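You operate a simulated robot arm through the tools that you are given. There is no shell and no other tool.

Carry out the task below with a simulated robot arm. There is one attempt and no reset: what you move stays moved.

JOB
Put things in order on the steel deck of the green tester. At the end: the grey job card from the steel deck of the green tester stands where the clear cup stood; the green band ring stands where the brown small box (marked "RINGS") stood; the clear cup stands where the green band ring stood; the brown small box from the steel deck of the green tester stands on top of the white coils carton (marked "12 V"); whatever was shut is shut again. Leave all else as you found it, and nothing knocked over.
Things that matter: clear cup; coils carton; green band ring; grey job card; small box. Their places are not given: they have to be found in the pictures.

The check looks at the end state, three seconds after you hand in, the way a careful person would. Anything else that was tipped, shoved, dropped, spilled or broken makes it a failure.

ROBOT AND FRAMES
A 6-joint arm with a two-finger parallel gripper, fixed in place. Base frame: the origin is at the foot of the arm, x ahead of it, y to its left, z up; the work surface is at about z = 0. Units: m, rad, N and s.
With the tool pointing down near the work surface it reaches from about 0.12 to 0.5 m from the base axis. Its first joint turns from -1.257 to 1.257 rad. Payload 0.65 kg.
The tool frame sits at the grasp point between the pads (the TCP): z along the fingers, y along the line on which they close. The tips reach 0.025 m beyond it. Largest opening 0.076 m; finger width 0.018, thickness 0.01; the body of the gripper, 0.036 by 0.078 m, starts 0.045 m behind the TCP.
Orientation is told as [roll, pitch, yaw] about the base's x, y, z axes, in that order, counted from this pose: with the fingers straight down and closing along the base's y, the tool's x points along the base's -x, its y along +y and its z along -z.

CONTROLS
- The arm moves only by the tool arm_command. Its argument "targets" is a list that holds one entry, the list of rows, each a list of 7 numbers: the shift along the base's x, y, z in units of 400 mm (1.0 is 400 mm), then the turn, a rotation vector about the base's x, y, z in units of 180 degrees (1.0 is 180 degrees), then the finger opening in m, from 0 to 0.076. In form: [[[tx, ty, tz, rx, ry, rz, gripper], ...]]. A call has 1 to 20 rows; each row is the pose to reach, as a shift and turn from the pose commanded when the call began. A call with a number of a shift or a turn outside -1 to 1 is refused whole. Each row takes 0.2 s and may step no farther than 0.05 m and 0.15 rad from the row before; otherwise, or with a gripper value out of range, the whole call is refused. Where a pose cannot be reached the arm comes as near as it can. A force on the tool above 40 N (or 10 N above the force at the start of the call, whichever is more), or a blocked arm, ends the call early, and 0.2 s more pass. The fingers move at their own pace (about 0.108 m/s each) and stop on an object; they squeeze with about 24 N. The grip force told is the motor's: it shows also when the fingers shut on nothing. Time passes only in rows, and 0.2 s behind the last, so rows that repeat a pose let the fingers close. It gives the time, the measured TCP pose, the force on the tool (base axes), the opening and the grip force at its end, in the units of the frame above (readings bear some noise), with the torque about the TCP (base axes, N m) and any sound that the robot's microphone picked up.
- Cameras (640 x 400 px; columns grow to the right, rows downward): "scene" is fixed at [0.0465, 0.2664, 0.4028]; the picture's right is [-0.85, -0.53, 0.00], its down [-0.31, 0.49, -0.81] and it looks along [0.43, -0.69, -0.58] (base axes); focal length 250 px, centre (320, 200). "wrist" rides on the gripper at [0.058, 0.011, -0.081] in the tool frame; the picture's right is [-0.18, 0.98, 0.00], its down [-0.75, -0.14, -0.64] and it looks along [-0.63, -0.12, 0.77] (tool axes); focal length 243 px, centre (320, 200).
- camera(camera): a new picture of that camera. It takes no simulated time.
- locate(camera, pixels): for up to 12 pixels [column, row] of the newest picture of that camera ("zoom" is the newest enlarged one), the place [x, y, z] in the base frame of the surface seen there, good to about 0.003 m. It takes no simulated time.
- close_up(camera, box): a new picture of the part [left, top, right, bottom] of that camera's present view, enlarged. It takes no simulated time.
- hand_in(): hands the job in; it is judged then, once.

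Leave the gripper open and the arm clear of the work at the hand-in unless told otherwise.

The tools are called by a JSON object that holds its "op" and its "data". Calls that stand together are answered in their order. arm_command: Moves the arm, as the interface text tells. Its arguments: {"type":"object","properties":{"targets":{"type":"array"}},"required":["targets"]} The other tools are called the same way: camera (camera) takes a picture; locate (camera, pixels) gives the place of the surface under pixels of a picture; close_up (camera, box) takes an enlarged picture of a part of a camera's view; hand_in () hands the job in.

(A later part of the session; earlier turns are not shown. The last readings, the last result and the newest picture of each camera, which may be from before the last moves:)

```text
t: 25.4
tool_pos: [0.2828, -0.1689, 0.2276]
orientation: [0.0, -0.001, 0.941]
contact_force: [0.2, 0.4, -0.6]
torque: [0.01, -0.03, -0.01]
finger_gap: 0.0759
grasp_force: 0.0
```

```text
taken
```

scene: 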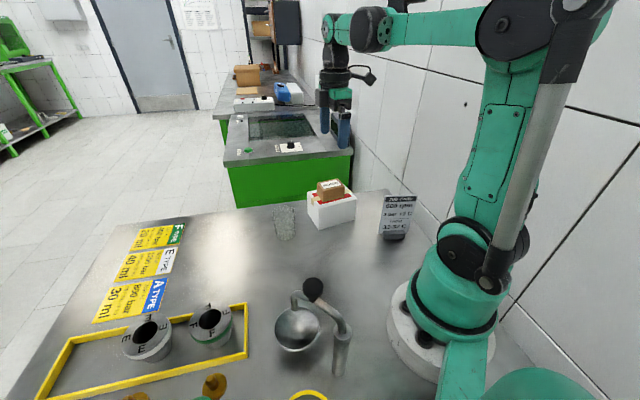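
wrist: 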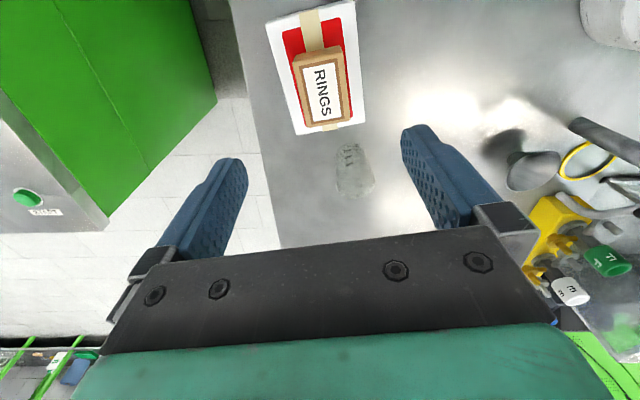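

The small box now sits centred on the carton, and the cup is visible at (355,170) in the wrist view. I take the chance to measure the cup here, then travel at height to above the green ring.

{"op": "close_up", "data": {"camera": "wrist", "box": [310, 125, 410, 210]}}

{"op": "locate", "data": {"camera": "zoom", "pixels": [[240, 110], [320, 105], [280, 95], [230, 200], [330, 180], [220, 290], [340, 290], [380, 270], [300, 340], [300, 250], [190, 290], [240, 330]]}}

{"op": "arm_command", "data": {"targets": [[[0, 0.05, 0, 0, 0, 0, 0.076], [0, 0.14, 0, 0, 0, -0.004, 0.076], [0, 0.235, 0, 0, 0, -0.008, 0.076], [0, 0.33, 0, 0, 0, -0.012, 0.076], [0, 0.425, 0, 0, 0, -0.016, 0.076], [0, 0.52, 0, 0, 0, -0.02, 0.076], [0, 0.615, 0, 0, 0, -0.024, 0.076], [0, 0.71, 0, 0, 0, -0.028, 0.076], [0, 0.8, 0, 0, 0, -0.031, 0.076], [0, 0.86, 0, 0, 0, -0.033, 0.076], [0, 0.885, 0, 0, 0, -0.033, 0.076], [0, 0.885, 0, 0, 0, -0.033, 0.076]]]}}

{"op": "camera", "data": {"camera": "wrist"}}

{"op": "camera", "data": {"camera": "scene"}}

```text
4.71 times, centred on (360, 168) of wrist
```

zoom: 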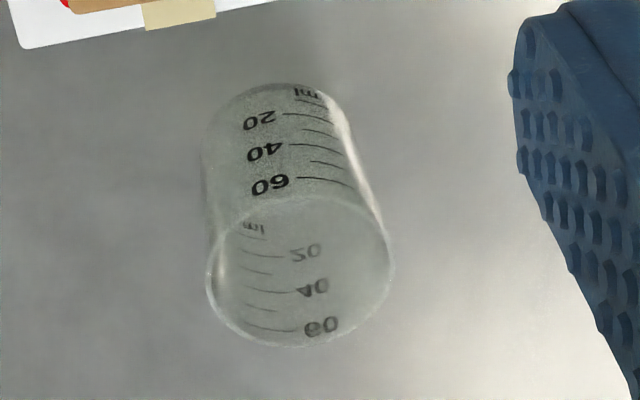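

```text
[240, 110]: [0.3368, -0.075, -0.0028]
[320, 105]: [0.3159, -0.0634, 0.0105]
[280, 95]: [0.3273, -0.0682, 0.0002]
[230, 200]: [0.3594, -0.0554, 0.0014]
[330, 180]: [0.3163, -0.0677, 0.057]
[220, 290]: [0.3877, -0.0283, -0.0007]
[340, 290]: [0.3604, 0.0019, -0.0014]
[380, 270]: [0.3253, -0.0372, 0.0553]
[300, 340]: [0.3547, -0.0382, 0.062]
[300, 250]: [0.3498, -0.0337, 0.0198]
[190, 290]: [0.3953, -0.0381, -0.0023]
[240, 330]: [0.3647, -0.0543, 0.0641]
```

```text
t: 28.0
tool_pos: [0.279, 0.1858, 0.2263]
orientation: [0.001, 0.001, 0.838]
contact_force: [-0.5, 0.3, 0.2]
torque: [0.0, 0.01, 0.01]
finger_gap: 0.0761
grasp_force: 0.1
```

```text
taken
```

wrist: 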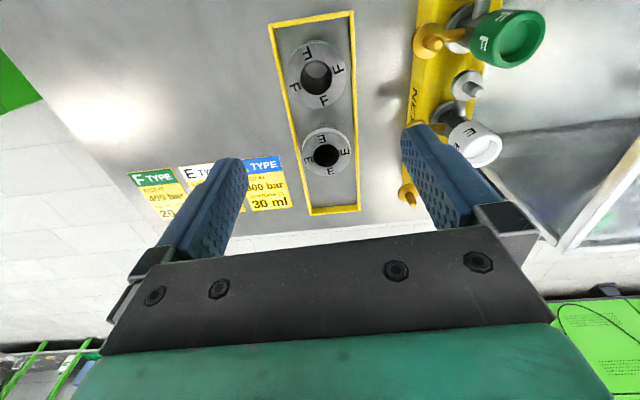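

```text
taken
```

scene: 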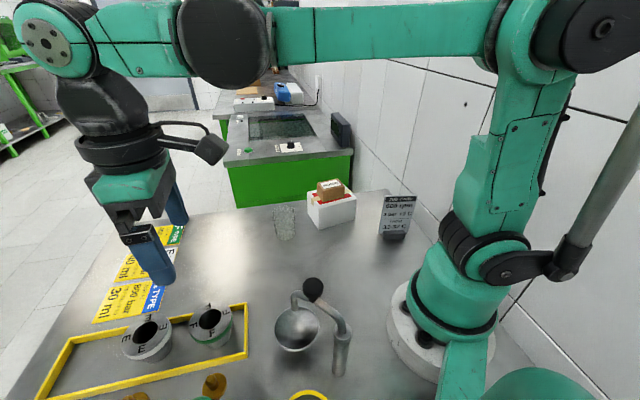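

Now above the ring. The ring is at (318,75) and the tray with orange knobs at (430,40). I enlarge and measure the ring rim, the frame sides, and the nearest orange knob.

{"op": "close_up", "data": {"camera": "wrist", "box": [250, 0, 490, 150]}}

{"op": "locate", "data": {"camera": "zoom", "pixels": [[95, 205], [262, 190], [170, 115], [200, 290], [175, 290], [110, 150], [250, 150], [245, 245], [120, 260], [50, 70], [280, 40], [120, 330]]}}

{"op": "locate", "data": {"camera": "zoom", "pixels": [[440, 130], [480, 100], [520, 110], [445, 230], [440, 300], [590, 230], [560, 100], [430, 370], [155, 360], [270, 390], [460, 60], [450, 145]]}}

```text
2.67 times, centred on (370, 75) of wrist
```

zoom: 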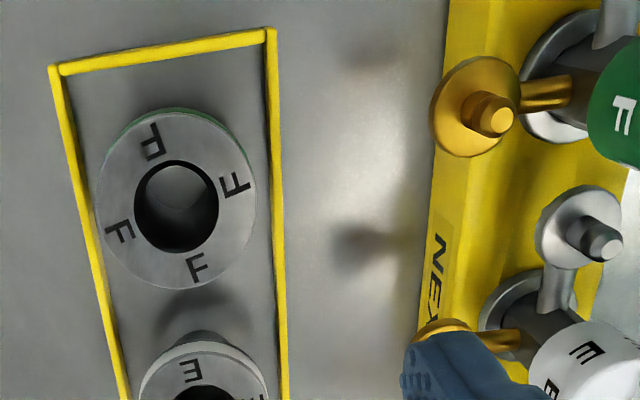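

```text
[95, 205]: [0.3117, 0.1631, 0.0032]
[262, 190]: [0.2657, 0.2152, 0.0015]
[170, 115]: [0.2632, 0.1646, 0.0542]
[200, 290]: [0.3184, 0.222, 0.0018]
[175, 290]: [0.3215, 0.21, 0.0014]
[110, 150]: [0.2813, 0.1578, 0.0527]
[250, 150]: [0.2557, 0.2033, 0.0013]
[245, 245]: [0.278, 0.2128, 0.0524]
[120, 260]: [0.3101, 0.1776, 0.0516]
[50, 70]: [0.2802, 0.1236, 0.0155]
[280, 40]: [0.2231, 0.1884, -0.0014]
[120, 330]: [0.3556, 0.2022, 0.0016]
```

```text
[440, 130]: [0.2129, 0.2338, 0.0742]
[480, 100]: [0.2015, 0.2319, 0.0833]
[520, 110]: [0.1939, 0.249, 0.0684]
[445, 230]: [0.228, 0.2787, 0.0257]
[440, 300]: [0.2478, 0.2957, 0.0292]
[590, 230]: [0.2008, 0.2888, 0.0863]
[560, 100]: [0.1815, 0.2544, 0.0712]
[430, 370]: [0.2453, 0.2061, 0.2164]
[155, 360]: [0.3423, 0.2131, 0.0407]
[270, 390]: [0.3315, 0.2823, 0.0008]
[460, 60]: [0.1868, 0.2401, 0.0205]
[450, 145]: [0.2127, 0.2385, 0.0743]
```

The ring centre is fitted at ≈ (0.283,0.1855), radius 0.028, top 0.053. The nearest orange knob at (0.213,0.234,0.08) leaves ≥3 cm to the outer finger. I also check the bowl/knob fixture's extent against the wrist camera's place.

{"op": "close_up", "data": {"camera": "scene", "box": [260, 265, 370, 390]}}

{"op": "locate", "data": {"camera": "scene", "pixels": [[297, 312], [278, 325], [318, 325], [297, 350], [295, 298], [330, 312], [347, 328], [340, 345], [336, 372], [313, 284], [305, 293], [325, 305]]}}

```text
3.20 times, centred on (315, 328) of scene
```

zoom: 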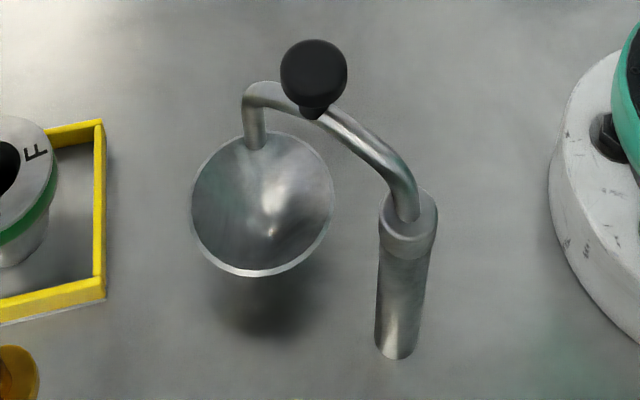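

```text
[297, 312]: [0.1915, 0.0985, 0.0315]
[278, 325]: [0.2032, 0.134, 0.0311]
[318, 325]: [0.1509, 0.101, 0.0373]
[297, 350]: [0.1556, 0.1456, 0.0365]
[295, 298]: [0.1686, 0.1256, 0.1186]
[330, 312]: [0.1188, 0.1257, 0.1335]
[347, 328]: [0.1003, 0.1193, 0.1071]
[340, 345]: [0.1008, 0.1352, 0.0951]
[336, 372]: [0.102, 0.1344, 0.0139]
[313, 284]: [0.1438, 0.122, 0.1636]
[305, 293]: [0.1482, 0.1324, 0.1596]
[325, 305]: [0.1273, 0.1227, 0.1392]
```

The fixture's pipe tops out around z 0.13 near x≤0.17, which stays clear of the camera at x≈0.235. I descend over the ring to TCP z≈0.047 (tips ~0.022, above the 0.017 frame).

{"op": "arm_command", "data": {"targets": [[[0.004, 0.004, -0.05, 0, 0, 0, 0.076], [0.004, 0.004, -0.14, 0, 0, 0, 0.076], [0.004, 0.004, -0.23, 0, 0, 0, 0.076], [0.004, 0.004, -0.31, 0, 0, 0, 0.076], [0.004, 0.004, -0.36, 0, 0, 0, 0.076], [0.004, 0.004, -0.36, 0, 0, 0, 0.076]]]}}

{"op": "camera", "data": {"camera": "wrist"}}

{"op": "close_up", "data": {"camera": "scene", "box": [80, 200, 340, 400]}}

```text
t: 29.4
tool_pos: [0.2807, 0.1854, 0.0829]
orientation: [0.001, 0.002, 0.837]
contact_force: [-1.3, -0.1, -0.2]
torque: [0.0, 0.0, 0.01]
finger_gap: 0.076
grasp_force: 0.0
```

```text
taken
```

wrist: 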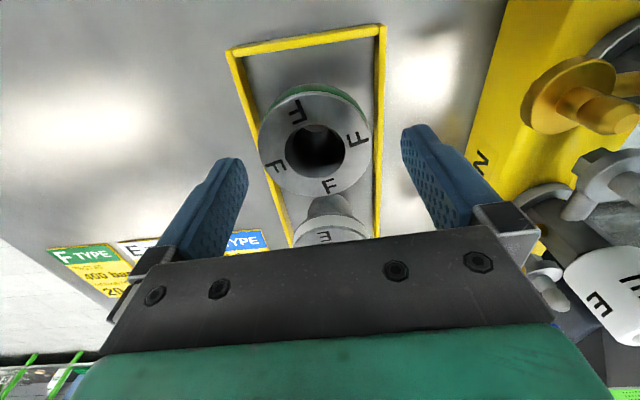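

```text
2.00 times, centred on (210, 300) of scene
```

zoom: 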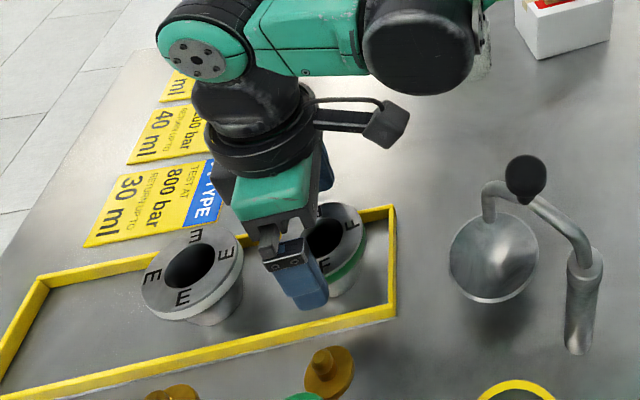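

Ring lies between the open fingers. I re-measure its rim from this nearer view.

{"op": "locate", "data": {"camera": "wrist", "pixels": [[263, 145], [367, 150], [318, 194], [275, 177], [352, 182], [280, 108], [350, 106], [315, 100], [262, 160], [369, 130], [300, 98], [235, 60]]}}

```text
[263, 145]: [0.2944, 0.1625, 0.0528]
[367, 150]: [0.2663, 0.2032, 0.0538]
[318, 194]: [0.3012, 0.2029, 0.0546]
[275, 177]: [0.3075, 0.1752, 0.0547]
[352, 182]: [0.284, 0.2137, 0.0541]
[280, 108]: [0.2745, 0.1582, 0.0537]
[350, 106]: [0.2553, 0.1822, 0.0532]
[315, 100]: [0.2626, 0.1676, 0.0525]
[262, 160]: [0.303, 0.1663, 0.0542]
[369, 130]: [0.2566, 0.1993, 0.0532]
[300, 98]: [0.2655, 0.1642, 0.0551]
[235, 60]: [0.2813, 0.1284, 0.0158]
```

Ring centre confirmed at (0.282,0.1855), matching the TCP. I go down the last 36 mm and close the fingers on the flange.

{"op": "arm_command", "data": {"targets": [[[0, 0, -0.04, 0, 0, 0, 0.076], [0, 0, -0.075, 0, 0, 0, 0.076], [0, 0, -0.0915, 0, 0, 0, 0.076], [0, 0, -0.0915, 0, 0, 0, 0.076], [0, 0, -0.0915, 0, 0, 0, 0.064], [0, 0, -0.0915, 0, 0, 0, 0.05], [0, 0, -0.0915, 0, 0, 0, 0.03], [0, 0, -0.0915, 0, 0, 0, 0.0], [0, 0, -0.0915, 0, 0, 0, 0.0]]]}}

{"op": "camera", "data": {"camera": "wrist"}}

{"op": "close_up", "data": {"camera": "scene", "box": [100, 250, 280, 390]}}

```text
t: 31.4
tool_pos: [0.2821, 0.186, 0.0487]
orientation: [-0.001, 0.0, 0.837]
contact_force: [-0.7, -0.7, -0.2]
torque: [0.04, -0.01, 0.02]
finger_gap: 0.0566
grasp_force: 24.3
```

```text
taken
```

wrist: 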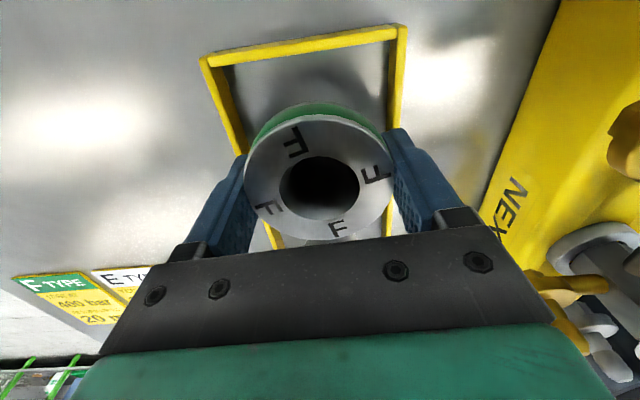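

```text
2.86 times, centred on (190, 320) of scene
```

zoom: 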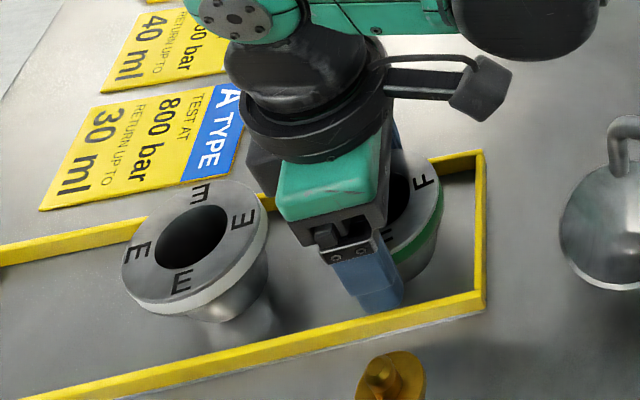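

The ring is gripped (gap 0.0566). I lift slowly, first a few mm and then more, watching the gap.

{"op": "arm_command", "data": {"targets": [[[0, 0, 0.002, 0, 0, 0, 0.0], [0, 0, 0.005, 0, 0, 0, 0.0], [0, 0, 0.009, 0, 0, 0, 0.0], [0, 0, 0.014, 0, 0, 0, 0.0], [0, 0, 0.02, 0, 0, 0, 0.0], [0, 0, 0.027, 0, 0, 0, 0.0], [0, 0, 0.035, 0, 0, 0, 0.0], [0, 0, 0.043, 0, 0, 0, 0.0], [0, 0, 0.05, 0, 0, 0, 0.0], [0, 0, 0.053, 0, 0, 0, 0.0], [0, 0, 0.053, 0, 0, 0, 0.0]]]}}

{"op": "camera", "data": {"camera": "wrist"}}

{"op": "close_up", "data": {"camera": "scene", "box": [100, 250, 280, 390]}}

```text
t: 33.8
tool_pos: [0.2832, 0.1851, 0.0693]
orientation: [-0.001, 0.0, 0.838]
contact_force: [0.1, -0.4, -1.9]
torque: [0.0, -0.02, 0.01]
finger_gap: 0.0562
grasp_force: 24.0
```

```text
taken
```

wrist: 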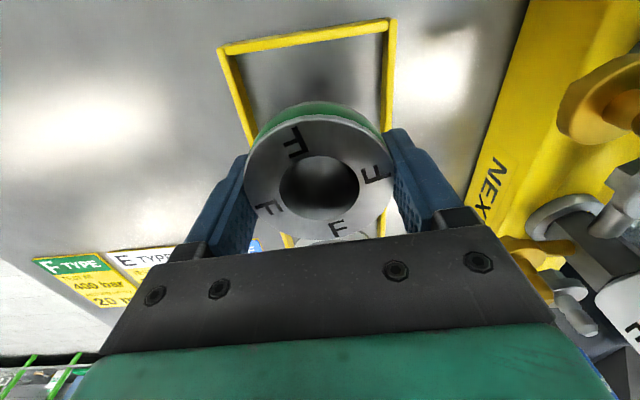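

```text
2.86 times, centred on (190, 320) of scene
```

zoom: 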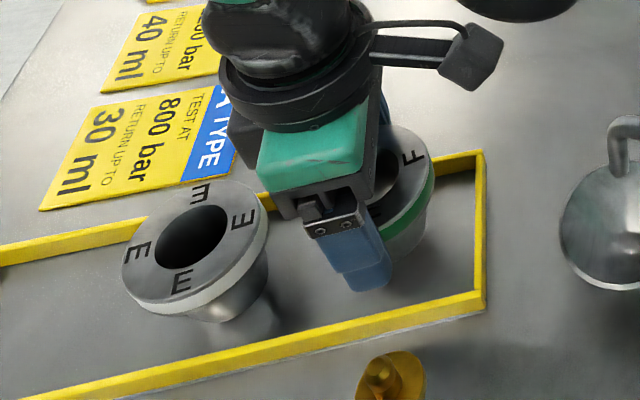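

The ring is off the deck and steady. I raise it another 5 cm and then carry it slowly to the box's old spot at (0.380,0.070).

{"op": "arm_command", "data": {"targets": [[[0, 0, 0.01, 0, 0, 0, 0.0], [0, 0, 0.025, 0, 0, 0, 0.0], [0, 0, 0.045, 0, 0, 0, 0.0], [0, 0, 0.065, 0, 0, 0, 0.0], [0, 0, 0.085, 0, 0, 0, 0.0], [0, 0, 0.105, 0, 0, 0, 0.0], [0, 0, 0.12, 0, 0, 0, 0.0], [0, 0, 0.125, 0, 0, 0, 0.0], [0.01, -0.012, 0.125, 0, 0, 0, 0.0], [0.03, -0.035, 0.125, 0, 0, 0, 0.0], [0.06, -0.07, 0.125, 0, 0, 0, 0.0], [0.095, -0.111, 0.125, 0, 0, 0, 0.0], [0.13, -0.152, 0.125, 0, 0, 0, 0.0], [0.165, -0.193, 0.125, 0, 0, 0, 0.0], [0.2, -0.235, 0.125, 0, 0, 0, 0.0], [0.225, -0.265, 0.125, 0, 0, 0, 0.0], [0.24, -0.283, 0.125, 0, 0, 0, 0.0], [0.245, -0.289, 0.125, 0, 0, 0, 0.0], [0.245, -0.289, 0.125, 0, 0, 0, 0.0]]]}}

{"op": "camera", "data": {"camera": "wrist"}}

{"op": "camera", "data": {"camera": "scene"}}

```text
t: 37.8
tool_pos: [0.3817, 0.0716, 0.1192]
orientation: [-0.001, 0.002, 0.838]
contact_force: [0.4, 1.3, -2.4]
torque: [0.01, -0.03, -0.01]
finger_gap: 0.0565
grasp_force: 24.5
```

```text
taken
```

wrist: 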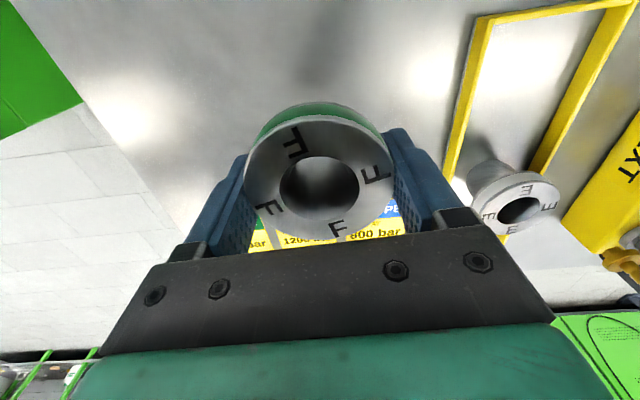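

```text
taken
```

scene: 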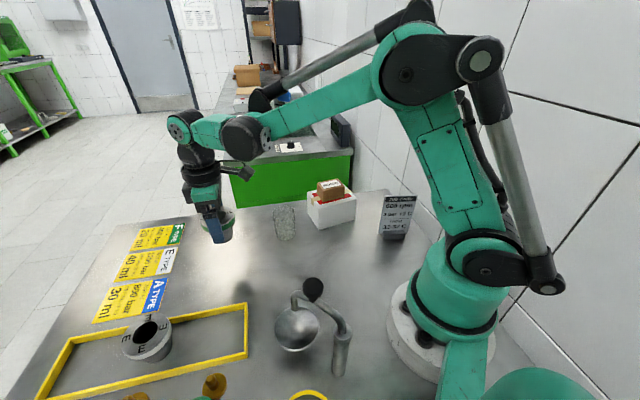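

The ring hangs over the spot. I lower it slowly by the same height as it was raised (71 mm), the last part in fine steps.

{"op": "arm_command", "data": {"targets": [[[-0.002, -0.002, -0.02, 0, 0, 0, 0.0], [-0.003, -0.003, -0.045, 0, 0, 0, 0.0], [-0.003, -0.003, -0.07, 0, 0, 0, 0.0], [-0.003, -0.003, -0.095, 0, 0, 0, 0.0], [-0.003, -0.003, -0.12, 0, 0, 0, 0.0], [-0.003, -0.003, -0.142, 0, 0, 0, 0.0], [-0.003, -0.003, -0.158, 0, 0, 0, 0.0], [-0.003, -0.003, -0.167, 0, 0, 0, 0.0], [-0.003, -0.003, -0.172, 0, 0, 0, 0.0], [-0.003, -0.003, -0.175, 0, 0, 0, 0.0], [-0.003, -0.003, -0.175, 0, 0, 0, 0.0]]]}}

{"op": "close_up", "data": {"camera": "scene", "box": [150, 180, 310, 300]}}

```text
t: 40.2
tool_pos: [0.3803, 0.0691, 0.0497]
orientation: [0.001, 0.001, 0.837]
contact_force: [0.9, 0.3, -2.3]
torque: [0.02, -0.02, -0.01]
finger_gap: 0.0565
grasp_force: 24.1
```

```text
3.33 times, centred on (230, 240) of scene
```

zoom: 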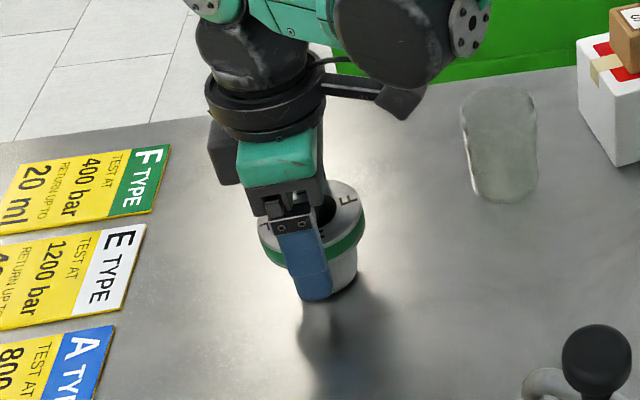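

No contact yet (force −2.3 N, the ring's weight). I lower in half-millimetre steps.

{"op": "arm_command", "data": {"targets": [[[0, 0, -0.001, 0, 0, 0, 0.0], [0, 0, -0.002, 0, 0, 0, 0.0], [0, 0, -0.003, 0, 0, 0, 0.0], [0, 0, -0.0035, 0, 0, 0, 0.0], [0, 0, -0.0035, 0, 0, 0, 0.0]]]}}

```text
t: 41.4
tool_pos: [0.3799, 0.0692, 0.0493]
orientation: [0.0, -0.001, 0.837]
contact_force: [0.6, 0.5, -1.7]
torque: [0.03, 0.0, -0.02]
finger_gap: 0.0565
grasp_force: 24.2
```

Still almost no contact; another few half-millimetres.

{"op": "arm_command", "data": {"targets": [[[0, 0, -0.001, 0, 0, 0, 0.0], [0, 0, -0.002, 0, 0, 0, 0.0], [0, 0, -0.002, 0, 0, 0, 0.0]]]}}

```text
t: 42.2
tool_pos: [0.3771, 0.0698, 0.0471]
orientation: [0.0, 0.0, 0.838]
contact_force: [0.2, -0.1, -2.5]
torque: [-0.03, -0.01, 0.0]
finger_gap: 0.0564
grasp_force: 24.0
```

Still carried weight only. I continue with fine steps until the force changes.

{"op": "arm_command", "data": {"targets": [[[0, 0, -0.001, 0, 0, 0, 0.0], [0, 0, -0.002, 0, 0, 0, 0.0], [0, 0, -0.003, 0, 0, 0, 0.0], [0, 0, -0.003, 0, 0, 0, 0.0]]]}}

{"op": "close_up", "data": {"camera": "scene", "box": [190, 220, 270, 280]}}

```text
t: 43.2
tool_pos: [0.3791, 0.069, 0.0459]
orientation: [0.0, 0.0, 0.837]
contact_force: [-0.4, 0.1, -2.1]
torque: [0.02, 0.02, -0.03]
finger_gap: 0.0567
grasp_force: 24.5
```

```text
6.67 times, centred on (230, 250) of scene
```

zoom: 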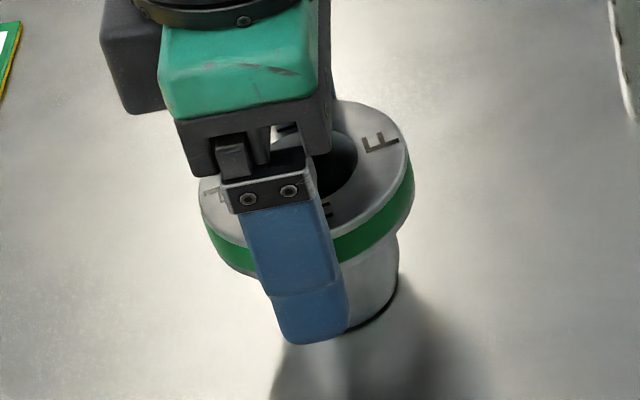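

Inside the frame the floor measured ~3 mm higher than the bare deck, so the ring needs to go a bit lower here. I keep stepping down until contact.

{"op": "arm_command", "data": {"targets": [[[0, 0, -0.001, 0, 0, 0, 0.0], [0, 0, -0.002, 0, 0, 0, 0.0], [0, 0, -0.003, 0, 0, 0, 0.0], [0, 0, -0.003, 0, 0, 0, 0.0]]]}}

```text
t: 44.2
tool_pos: [0.3801, 0.0701, 0.0457]
orientation: [0.001, 0.0, 0.838]
contact_force: [-3.9, 1.5, 15.5]
torque: [-0.14, 0.3, -0.14]
finger_gap: 0.0564
grasp_force: 24.4
```

Contact reached (15 N). I ease up by 0.3 mm, then open the fingers slowly and rise.

{"op": "arm_command", "data": {"targets": [[[0, 0, 0.0008, 0, 0, 0, 0.0], [0, 0, 0.0008, 0, 0, 0, 0.0], [0, 0, 0.0008, 0, 0, 0, 0.058], [0, 0, 0.0008, 0, 0, 0, 0.064], [0, 0, 0.0008, 0, 0, 0, 0.07], [0, 0, 0.0008, 0, 0, 0, 0.076], [0, 0, 0.0008, 0, 0, 0, 0.076], [0, 0, 0.02, 0, 0, 0, 0.076], [0, 0, 0.06, 0, 0, 0, 0.076], [0, 0, 0.12, 0, 0, 0, 0.076], [0, 0, 0.2, 0, 0, 0, 0.076], [0, 0, 0.3, 0, 0, 0, 0.076], [0, 0, 0.38, 0, 0, 0, 0.076], [0, 0, 0.38, 0, 0, 0, 0.076]]]}}

{"op": "camera", "data": {"camera": "wrist"}}

{"op": "camera", "data": {"camera": "scene"}}

```text
t: 47.2
tool_pos: [0.3804, 0.0681, 0.1984]
orientation: [-0.001, 0.0, 0.838]
contact_force: [0.2, -0.2, 0.1]
torque: [0.0, 0.01, 0.05]
finger_gap: 0.0759
grasp_force: 0.0
```

```text
taken
```

wrist: 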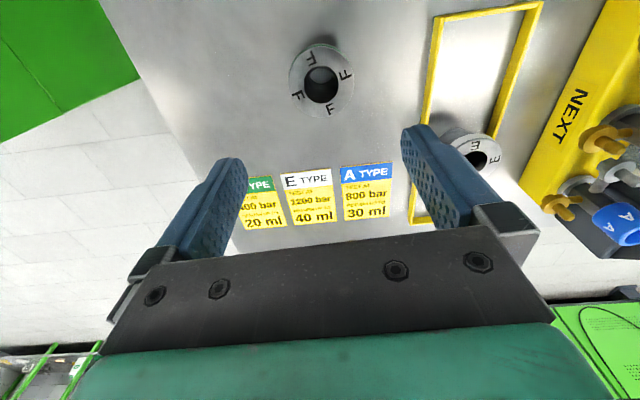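

```text
taken
```

scene: 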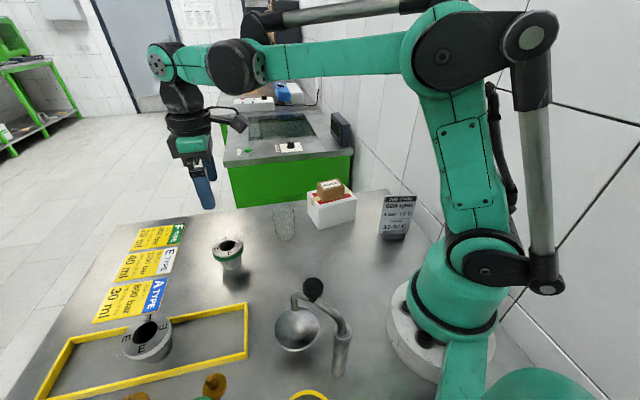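

The green ring stands upright at the box's old spot. Next I go above the clear cup, at about (0.341,-0.052), and measure it from there.

{"op": "arm_command", "data": {"targets": [[[-0.0195, -0.0605, 0, 0, 0, 0, 0.076], [-0.039, -0.121, 0, 0, 0, 0, 0.076], [-0.0585, -0.1815, 0, 0, 0, 0, 0.076], [-0.078, -0.242, 0, 0, 0, 0, 0.076], [-0.0975, -0.3025, 0, 0, 0, 0, 0.076], [-0.0975, -0.3025, 0, 0, 0, 0, 0.076]]]}}

{"op": "camera", "data": {"camera": "wrist"}}

{"op": "close_up", "data": {"camera": "wrist", "box": [250, 20, 390, 140]}}

{"op": "close_up", "data": {"camera": "scene", "box": [250, 190, 330, 250]}}

```text
t: 48.6
tool_pos: [0.3415, -0.0488, 0.1954]
orientation: [0.0, 0.0, 0.839]
contact_force: [-0.3, 0.1, -0.4]
torque: [0.03, -0.04, 0.04]
finger_gap: 0.0758
grasp_force: 0.0
```

```text
taken
```

wrist: 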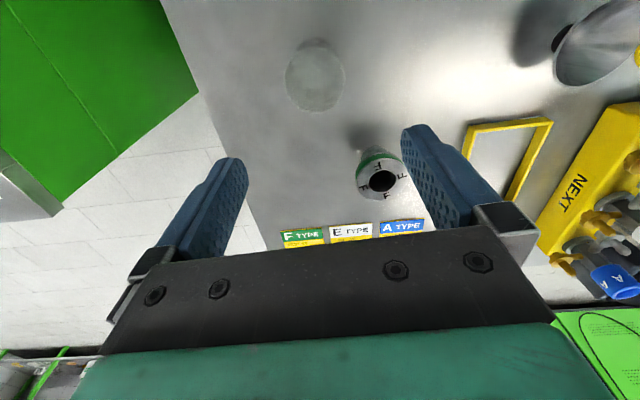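

```text
3.33 times, centred on (320, 80) of wrist
```

zoom: 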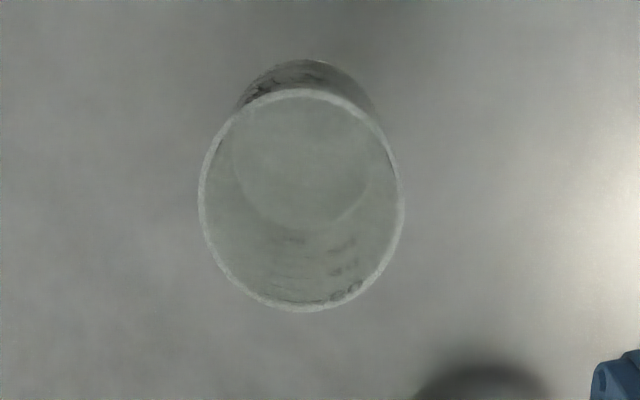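

```text
6.67 times, centred on (290, 220) of scene
```

zoom: 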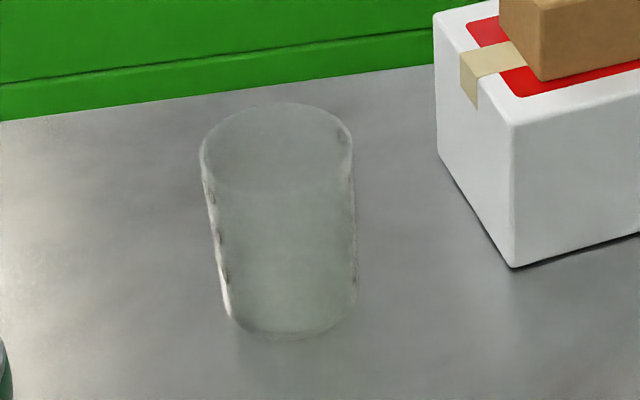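

The rim ellipse and base ellipse are both visible; from their centres I compute the cup axis at ≈ (0.338,-0.059). I cross-check with locate on rim pixels and the base.

{"op": "close_up", "data": {"camera": "wrist", "box": [250, 20, 390, 140]}}

{"op": "locate", "data": {"camera": "zoom", "pixels": [[201, 200], [402, 200], [300, 93], [300, 308], [225, 125], [380, 130], [230, 280], [375, 270], [300, 150], [300, 70], [255, 85], [360, 90]]}}

{"op": "locate", "data": {"camera": "zoom", "pixels": [[203, 205], [399, 205], [300, 95], [300, 306], [215, 150], [392, 160], [215, 250], [390, 245], [305, 180], [305, 62], [270, 100], [340, 100]]}}

```text
3.33 times, centred on (320, 80) of wrist
```

zoom: 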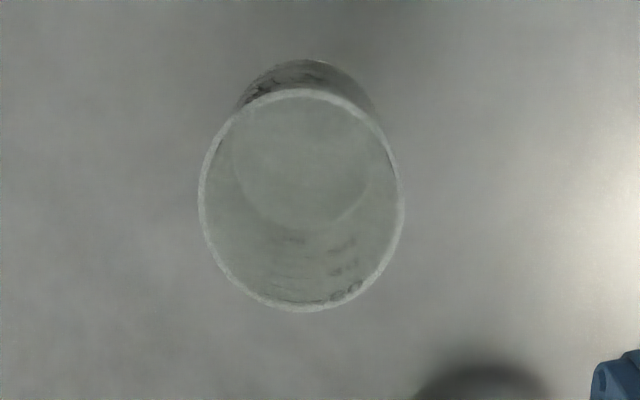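

```text
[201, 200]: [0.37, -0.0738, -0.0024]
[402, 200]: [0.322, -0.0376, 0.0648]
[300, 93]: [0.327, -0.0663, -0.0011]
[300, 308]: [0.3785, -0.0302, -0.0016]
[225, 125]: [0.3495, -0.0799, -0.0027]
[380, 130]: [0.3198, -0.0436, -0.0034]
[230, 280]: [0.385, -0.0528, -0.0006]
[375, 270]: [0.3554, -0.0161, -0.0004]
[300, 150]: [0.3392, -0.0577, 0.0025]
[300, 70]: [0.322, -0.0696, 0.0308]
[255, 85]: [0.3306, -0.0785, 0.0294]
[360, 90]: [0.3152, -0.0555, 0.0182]
```

```text
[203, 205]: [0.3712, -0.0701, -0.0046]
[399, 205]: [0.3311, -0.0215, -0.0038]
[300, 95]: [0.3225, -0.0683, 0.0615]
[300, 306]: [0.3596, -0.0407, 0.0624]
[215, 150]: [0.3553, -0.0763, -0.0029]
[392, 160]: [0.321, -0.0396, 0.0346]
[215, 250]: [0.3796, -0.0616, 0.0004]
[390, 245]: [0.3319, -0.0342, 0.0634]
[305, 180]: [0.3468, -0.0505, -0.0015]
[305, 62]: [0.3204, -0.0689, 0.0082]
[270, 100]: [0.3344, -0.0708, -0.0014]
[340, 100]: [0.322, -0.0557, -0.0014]
```

Combining estimates, the cup axis is at ≈ (0.340,-0.0555), radius ≈0.0235, height ≈0.064. I shift by (-2.5,-7) mm and descend to TCP z≈0.050, so the fingers take the upper part of the cup.

{"op": "arm_command", "data": {"targets": [[[-0.006, -0.017, 0, 0, 0, 0, 0.076], [-0.006, -0.017, -0.08, 0, 0, 0, 0.076], [-0.006, -0.017, -0.16, 0, 0, 0, 0.076], [-0.006, -0.017, -0.23, 0, 0, 0, 0.076], [-0.006, -0.017, -0.27, 0, 0, 0, 0.076], [-0.006, -0.017, -0.27, 0, 0, 0, 0.076]]]}}

{"op": "camera", "data": {"camera": "wrist"}}

{"op": "close_up", "data": {"camera": "scene", "box": [230, 130, 350, 250]}}

```text
t: 50.0
tool_pos: [0.3382, -0.0593, 0.0875]
orientation: [-0.001, 0.002, 0.837]
contact_force: [-0.3, -0.8, 0.0]
torque: [0.01, 0.03, -0.01]
finger_gap: 0.0762
grasp_force: 0.1
```

```text
taken
```

wrist: 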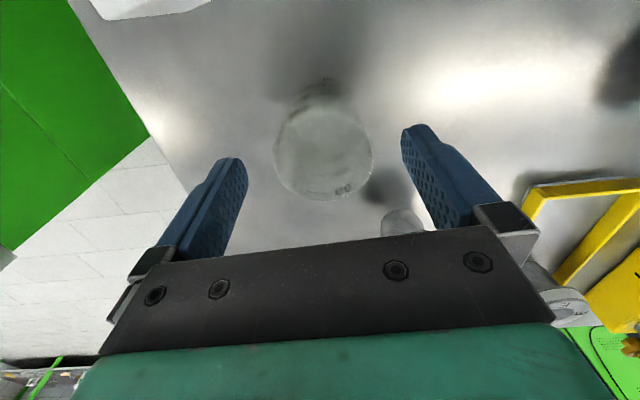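

```text
3.33 times, centred on (290, 190) of scene
```

zoom: 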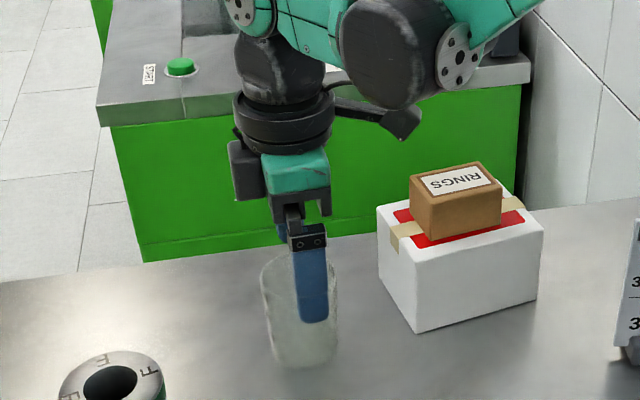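

The cup lies well between the fingers (rim centre ≈ (323,147)); a small 3 mm shift centres it. I descend to z≈0.050 and close gently to 0.044 first.

{"op": "arm_command", "data": {"targets": [[[-0.006, -0.003, -0.01, 0, 0, 0, 0.076], [-0.006, -0.003, -0.05, 0, 0, 0, 0.076], [-0.006, -0.003, -0.08, 0, 0, 0, 0.076], [-0.006, -0.003, -0.093, 0, 0, 0, 0.076], [-0.006, -0.003, -0.093, 0, 0, 0, 0.068], [-0.006, -0.003, -0.093, 0, 0, 0, 0.06], [-0.006, -0.003, -0.093, 0, 0, 0, 0.054], [-0.006, -0.003, -0.093, 0, 0, 0, 0.05], [-0.006, -0.003, -0.093, 0, 0, 0, 0.047], [-0.006, -0.003, -0.093, 0, 0, 0, 0.044], [-0.006, -0.003, -0.093, 0, 0, 0, 0.044]]]}}

{"op": "camera", "data": {"camera": "wrist"}}

{"op": "close_up", "data": {"camera": "scene", "box": [230, 150, 350, 250]}}

```text
t: 52.4
tool_pos: [0.3352, -0.0598, 0.0511]
orientation: [0.001, 0.001, 0.838]
contact_force: [-0.3, 1.0, 0.5]
torque: [-0.04, 0.05, -0.01]
finger_gap: 0.0485
grasp_force: 23.9
```

```text
taken
```

wrist: 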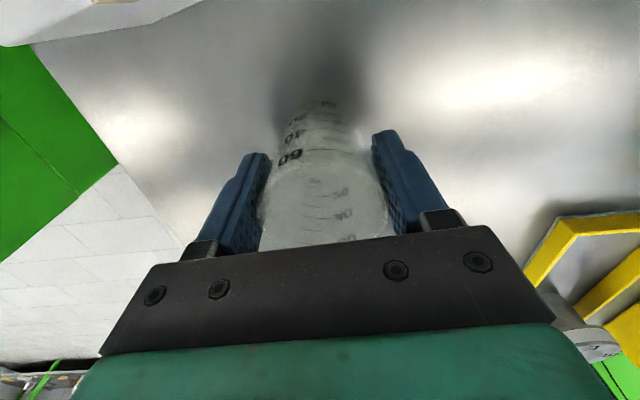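

```text
4.00 times, centred on (290, 200) of scene
```

zoom: 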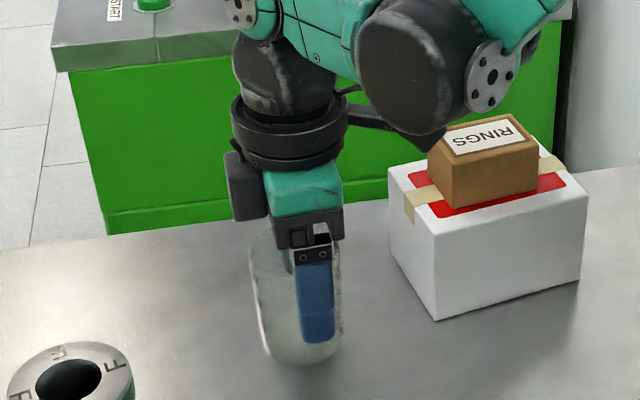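

The cup is held (gap 0.0485, 24 N, no sound). I lift it slowly.

{"op": "arm_command", "data": {"targets": [[[0, 0, 0.002, 0, 0, 0, 0.04], [0, 0, 0.006, 0, 0, 0, 0.04], [0, 0, 0.012, 0, 0, 0, 0.04], [0, 0, 0.022, 0, 0, 0, 0.04], [0, 0, 0.035, 0, 0, 0, 0.04], [0, 0, 0.05, 0, 0, 0, 0.04], [0, 0, 0.07, 0, 0, 0, 0.04], [0, 0, 0.09, 0, 0, 0, 0.04], [0, 0, 0.11, 0, 0, 0, 0.04], [0, 0, 0.13, 0, 0, 0, 0.04], [0, 0, 0.15, 0, 0, 0, 0.04], [0, 0, 0.17, 0, 0, 0, 0.04], [0, 0, 0.19, 0, 0, 0, 0.04], [0, 0, 0.2, 0, 0, 0, 0.04], [0, 0, 0.2, 0, 0, 0, 0.04]]]}}

{"op": "camera", "data": {"camera": "wrist"}}

{"op": "camera", "data": {"camera": "scene"}}

```text
t: 55.6
tool_pos: [0.3358, -0.0607, 0.1315]
orientation: [0.001, 0.001, 0.837]
contact_force: [-1.0, 0.3, -0.2]
torque: [0.02, 0.02, -0.02]
finger_gap: 0.0487
grasp_force: 23.9
```

```text
taken
```

wrist: 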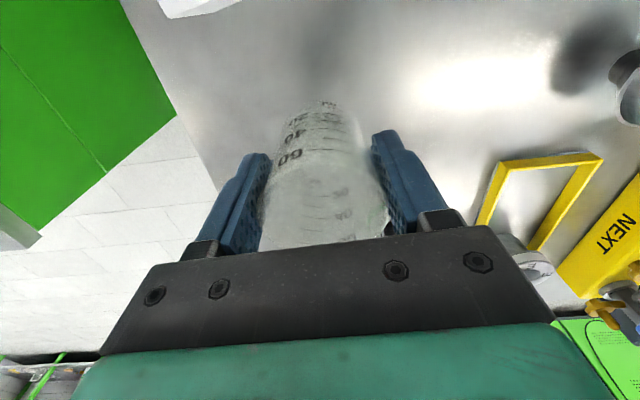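

```text
taken
```

scene: 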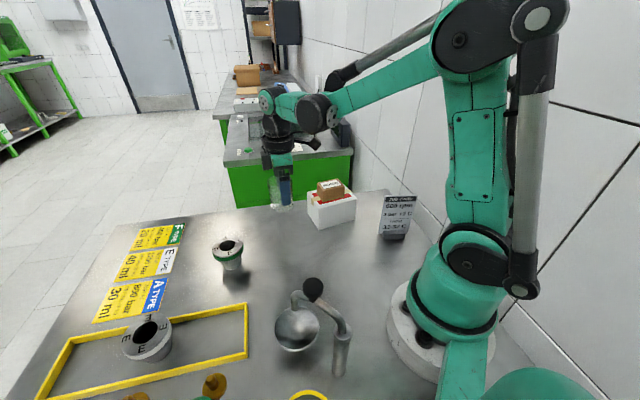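

The cup is lifted upright. I carry it slowly to above the ring's old place inside the yellow frame.

{"op": "arm_command", "data": {"targets": [[[-0.0042, 0.0183, 0.01, 0, 0, 0, 0.04], [-0.0111, 0.0487, 0.02, 0, 0, 0, 0.04], [-0.0209, 0.0913, 0.03, 0, 0, 0, 0.04], [-0.032, 0.14, 0.03, 0, 0, 0, 0.04], [-0.0431, 0.1886, 0.03, 0, 0, 0, 0.04], [-0.0542, 0.2373, 0.03, 0, 0, 0, 0.04], [-0.0653, 0.286, 0.03, 0, 0, 0, 0.04], [-0.0765, 0.3347, 0.03, 0, 0, 0, 0.04], [-0.0876, 0.3834, 0.03, 0, 0, 0, 0.04], [-0.0987, 0.432, 0.03, 0, 0, 0, 0.04], [-0.1098, 0.4807, 0.03, 0, 0, 0, 0.04], [-0.1195, 0.5233, 0.03, 0, 0, 0, 0.04], [-0.1279, 0.5598, 0.03, 0, 0, 0, 0.04], [-0.1348, 0.5902, 0.03, 0, 0, 0, 0.04], [-0.139, 0.6085, 0.03, 0, 0, 0, 0.04], [-0.139, 0.6085, 0.03, 0, 0, 0, 0.04]]]}}

{"op": "camera", "data": {"camera": "wrist"}}

{"op": "camera", "data": {"camera": "scene"}}

```text
t: 59.0
tool_pos: [0.2796, 0.1824, 0.1442]
orientation: [0.0, 0.0, 0.837]
contact_force: [0.5, 0.7, -1.3]
torque: [-0.01, -0.02, -0.02]
finger_gap: 0.0487
grasp_force: 24.1
```

```text
taken
```

wrist: 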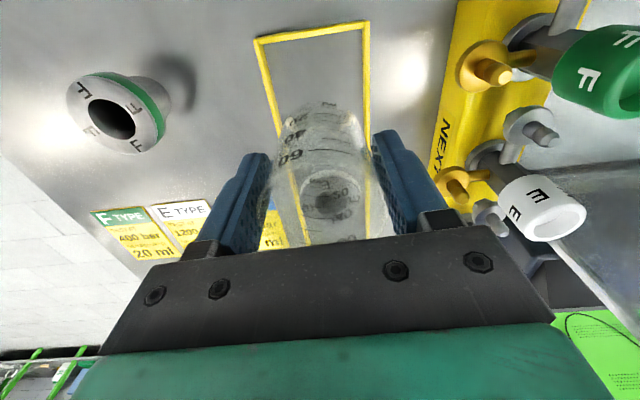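

```text
taken
```

scene: 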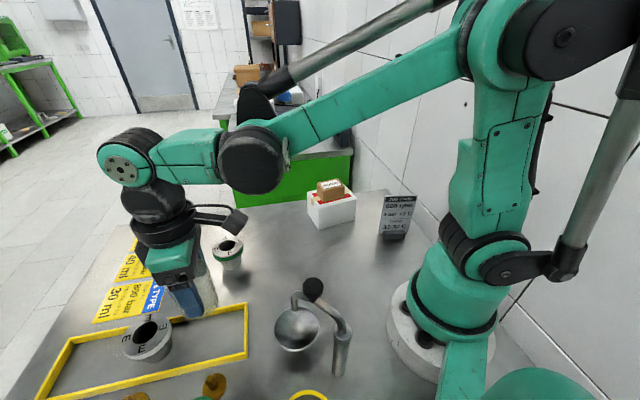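

Now above the frame. I lower the cup slowly to about 3 mm above the floor.

{"op": "arm_command", "data": {"targets": [[[0, 0, -0.015, 0, 0, 0, 0.04], [0, 0, -0.04, 0, 0, 0, 0.04], [0, 0, -0.07, 0, 0, 0, 0.04], [0, 0, -0.1, 0, 0, 0, 0.04], [0, 0, -0.13, 0, 0, 0, 0.04], [0, 0, -0.16, 0, 0, 0, 0.04], [0, 0, -0.185, 0, 0, 0, 0.04], [0, 0, -0.202, 0, 0, 0, 0.04], [0, 0, -0.212, 0, 0, 0, 0.04], [0, 0, -0.217, 0, 0, 0, 0.04], [0, 0, -0.217, 0, 0, 0, 0.04]]]}}

{"op": "camera", "data": {"camera": "wrist"}}

{"op": "close_up", "data": {"camera": "scene", "box": [100, 230, 300, 390]}}

```text
t: 61.4
tool_pos: [0.2811, 0.1839, 0.0583]
orientation: [0.0, 0.001, 0.838]
contact_force: [-0.6, 0.3, 0.3]
torque: [0.02, 0.01, -0.01]
finger_gap: 0.0484
grasp_force: 23.7
```

```text
taken
```

wrist: 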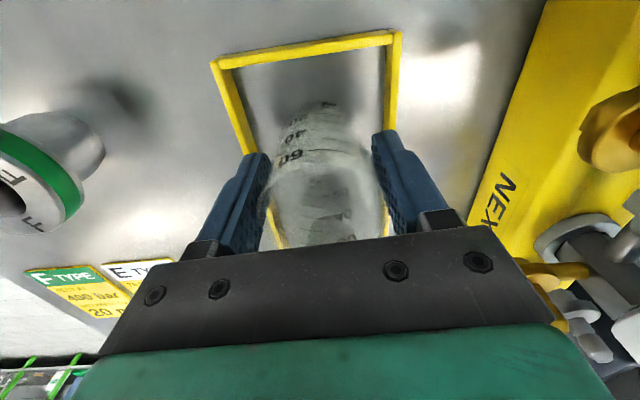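

```text
2.50 times, centred on (200, 310) of scene
```

zoom: 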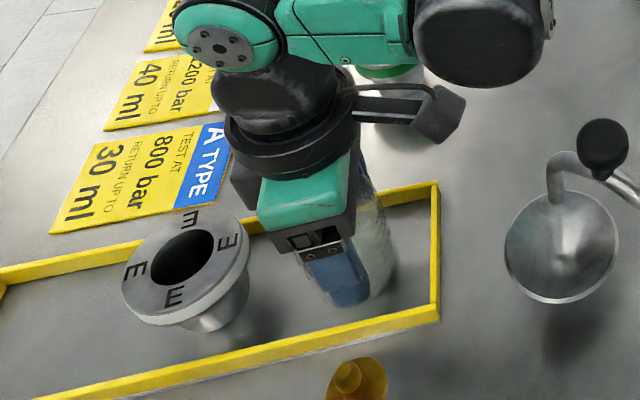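

About 3–4 mm to go. Fine steps of 0.4 mm until contact.

{"op": "arm_command", "data": {"targets": [[[0, 0, -0.0015, 0, 0, 0, 0.04], [0, 0, -0.003, 0, 0, 0, 0.04], [0, 0, -0.0045, 0, 0, 0, 0.04], [0, 0, -0.0055, 0, 0, 0, 0.04], [0, 0, -0.0055, 0, 0, 0, 0.04]]]}}

{"op": "arm_command", "data": {"targets": [[[0, 0, -0.001, 0, 0, 0, 0.04], [0, 0, -0.002, 0, 0, 0, 0.04], [0, 0, -0.002, 0, 0, 0, 0.04]]]}}

```text
t: 62.6
tool_pos: [0.281, 0.1839, 0.0562]
orientation: [0.0, 0.001, 0.837]
contact_force: [0.6, -0.3, -0.5]
torque: [0.0, -0.01, 0.02]
finger_gap: 0.0487
grasp_force: 24.3
```

```text
t: 63.4
tool_pos: [0.281, 0.184, 0.0548]
orientation: [0.001, 0.001, 0.837]
contact_force: [0.2, 0.8, -0.6]
torque: [0.0, 0.01, -0.02]
finger_gap: 0.0486
grasp_force: 23.7
```

No contact yet; further fine steps.

{"op": "arm_command", "data": {"targets": [[[0, 0, -0.001, 0, 0, 0, 0.04], [0, 0, -0.002, 0, 0, 0, 0.04], [0, 0, -0.002, 0, 0, 0, 0.04]]]}}

{"op": "arm_command", "data": {"targets": [[[0, 0, -0.001, 0, 0, 0, 0.04], [0, 0, -0.001, 0, 0, 0, 0.04]]]}}

```text
t: 64.2
tool_pos: [0.2812, 0.1835, 0.0535]
orientation: [0.0, -0.001, 0.838]
contact_force: [1.3, -1.2, 18.2]
torque: [0.1, -0.05, 0.03]
finger_gap: 0.0485
grasp_force: 24.3
```

```text
t: 64.8
tool_pos: [0.2799, 0.1832, 0.0533]
orientation: [-0.001, -0.003, 0.839]
contact_force: [7.7, 3.2, 26.7]
torque: [0.27, -0.37, -0.03]
finger_gap: 0.0487
grasp_force: 24.5
```

Contact was reached (27 N). I ease back up ~0.8 mm to take the load off before opening.

{"op": "arm_command", "data": {"targets": [[[0, 0, 0.001, 0, 0, 0, 0.04], [0, 0, 0.0018, 0, 0, 0, 0.04], [0, 0, 0.0018, 0, 0, 0, 0.04]]]}}

```text
t: 65.2
tool_pos: [0.28, 0.1842, 0.0553]
orientation: [0.0, -0.002, 0.839]
contact_force: [0.1, -0.4, 19.7]
torque: [0.01, 0.1, -0.01]
finger_gap: 0.0488
grasp_force: 24.5
stopped in row 1: the force on the tool passed its limit at 44 N (the readings are from after the stop); the commanded pose is now the measured one
```

The arm stopped on a force spike while easing up. I look before doing anything else.

{"op": "camera", "data": {"camera": "wrist"}}

{"op": "close_up", "data": {"camera": "scene", "box": [100, 230, 300, 390]}}

{"op": "camera", "data": {"camera": "scene"}}

```text
taken
```

wrist: 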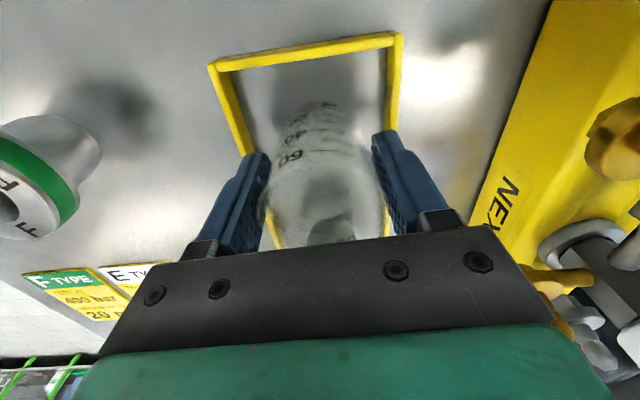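

```text
2.50 times, centred on (200, 310) of scene
```

zoom: 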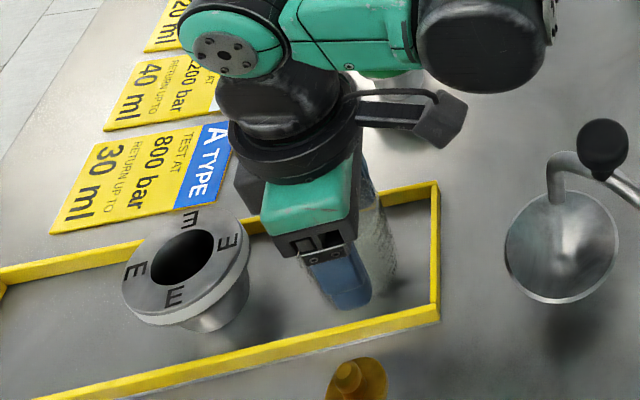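

```text
taken
```

scene: 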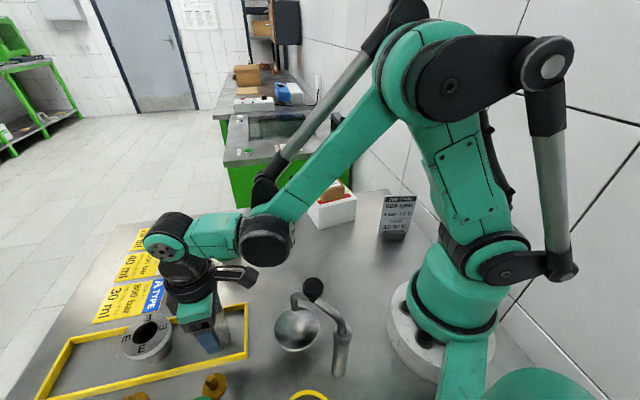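

The cup still looks upright in the fingers. I take one dwell row, slightly up (0.4 mm), and read the force.

{"op": "arm_command", "data": {"targets": [[[0, 0, 0.001, 0, 0, 0, 0.04], [0, 0, 0.001, 0, 0, 0, 0.04]]]}}

```text
t: 65.8
tool_pos: [0.279, 0.184, 0.0529]
orientation: [0.001, -0.001, 0.838]
contact_force: [0.9, 3.6, 6.3]
torque: [0.08, 0.03, -0.01]
finger_gap: 0.049
grasp_force: 23.9
```

Load is now light (6 N). I open the fingers step by step and rise straight up.

{"op": "arm_command", "data": {"targets": [[[0, 0, 0, 0, 0, 0, 0.05], [0, 0, 0, 0, 0, 0, 0.054], [0, 0, 0, 0, 0, 0, 0.06], [0, 0, 0, 0, 0, 0, 0.068], [0, 0, 0, 0, 0, 0, 0.076], [0, 0, 0, 0, 0, 0, 0.076], [0, 0, 0.015, 0, 0, 0, 0.076], [0, 0, 0.05, 0, 0, 0, 0.076], [0, 0, 0.1, 0, 0, 0, 0.076], [0, 0, 0.16, 0, 0, 0, 0.076], [0, 0, 0.24, 0, 0, 0, 0.076], [0, 0, 0.32, 0, 0, 0, 0.076], [0, 0, 0.4, 0, 0, 0, 0.076], [0, 0, 0.4, 0, 0, 0, 0.076]]]}}

{"op": "camera", "data": {"camera": "wrist"}}

{"op": "camera", "data": {"camera": "scene"}}

```text
t: 68.8
tool_pos: [0.279, 0.1851, 0.2169]
orientation: [0.001, -0.001, 0.838]
contact_force: [-0.6, 0.0, 0.1]
torque: [-0.02, 0.0, 0.01]
finger_gap: 0.076
grasp_force: 0.1
```

```text
taken
```

wrist: 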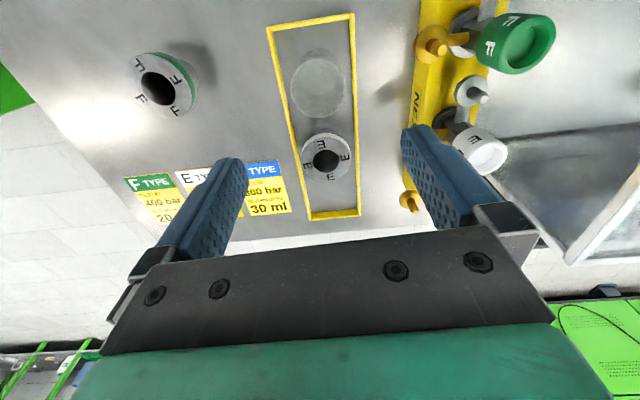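

```text
taken
```

scene: 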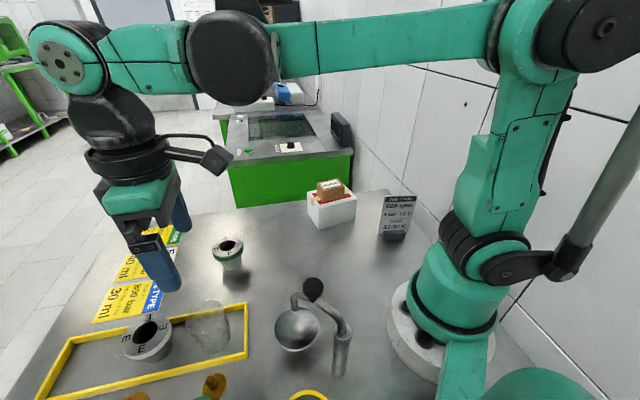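

The cup stands in the frame next to the E ring. I enlarge to check it is upright and where it is.

{"op": "close_up", "data": {"camera": "scene", "box": [110, 270, 270, 380]}}

{"op": "close_up", "data": {"camera": "wrist", "box": [250, 0, 400, 200]}}

{"op": "locate", "data": {"camera": "wrist", "pixels": [[318, 75], [318, 60], [318, 117], [292, 85], [343, 80], [318, 50], [303, 160], [350, 158], [327, 180], [327, 140], [268, 27], [352, 15]]}}

```text
3.64 times, centred on (190, 325) of scene
```

zoom: 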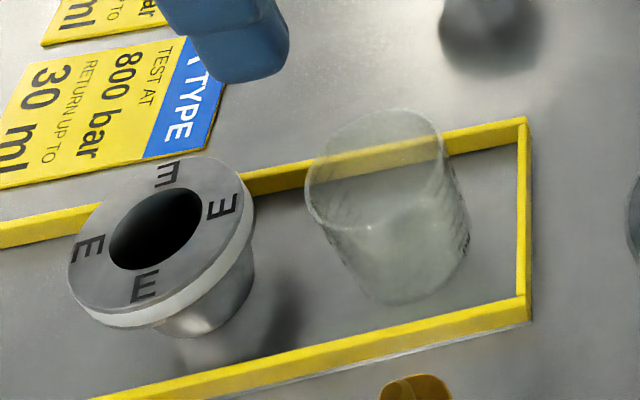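

```text
2.00 times, centred on (325, 100) of wrist
```

zoom: 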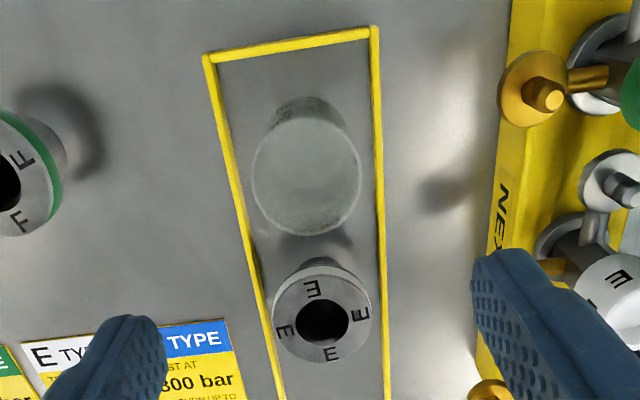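

```text
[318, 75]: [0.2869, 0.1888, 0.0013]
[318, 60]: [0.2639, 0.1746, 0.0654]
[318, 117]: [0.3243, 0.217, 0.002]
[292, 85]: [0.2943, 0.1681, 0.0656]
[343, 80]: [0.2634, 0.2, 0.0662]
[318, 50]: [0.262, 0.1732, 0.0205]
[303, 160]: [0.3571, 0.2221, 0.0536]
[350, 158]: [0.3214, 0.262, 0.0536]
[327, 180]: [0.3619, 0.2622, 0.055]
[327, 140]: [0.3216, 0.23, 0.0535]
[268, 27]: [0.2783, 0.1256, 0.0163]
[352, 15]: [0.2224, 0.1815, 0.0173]
```

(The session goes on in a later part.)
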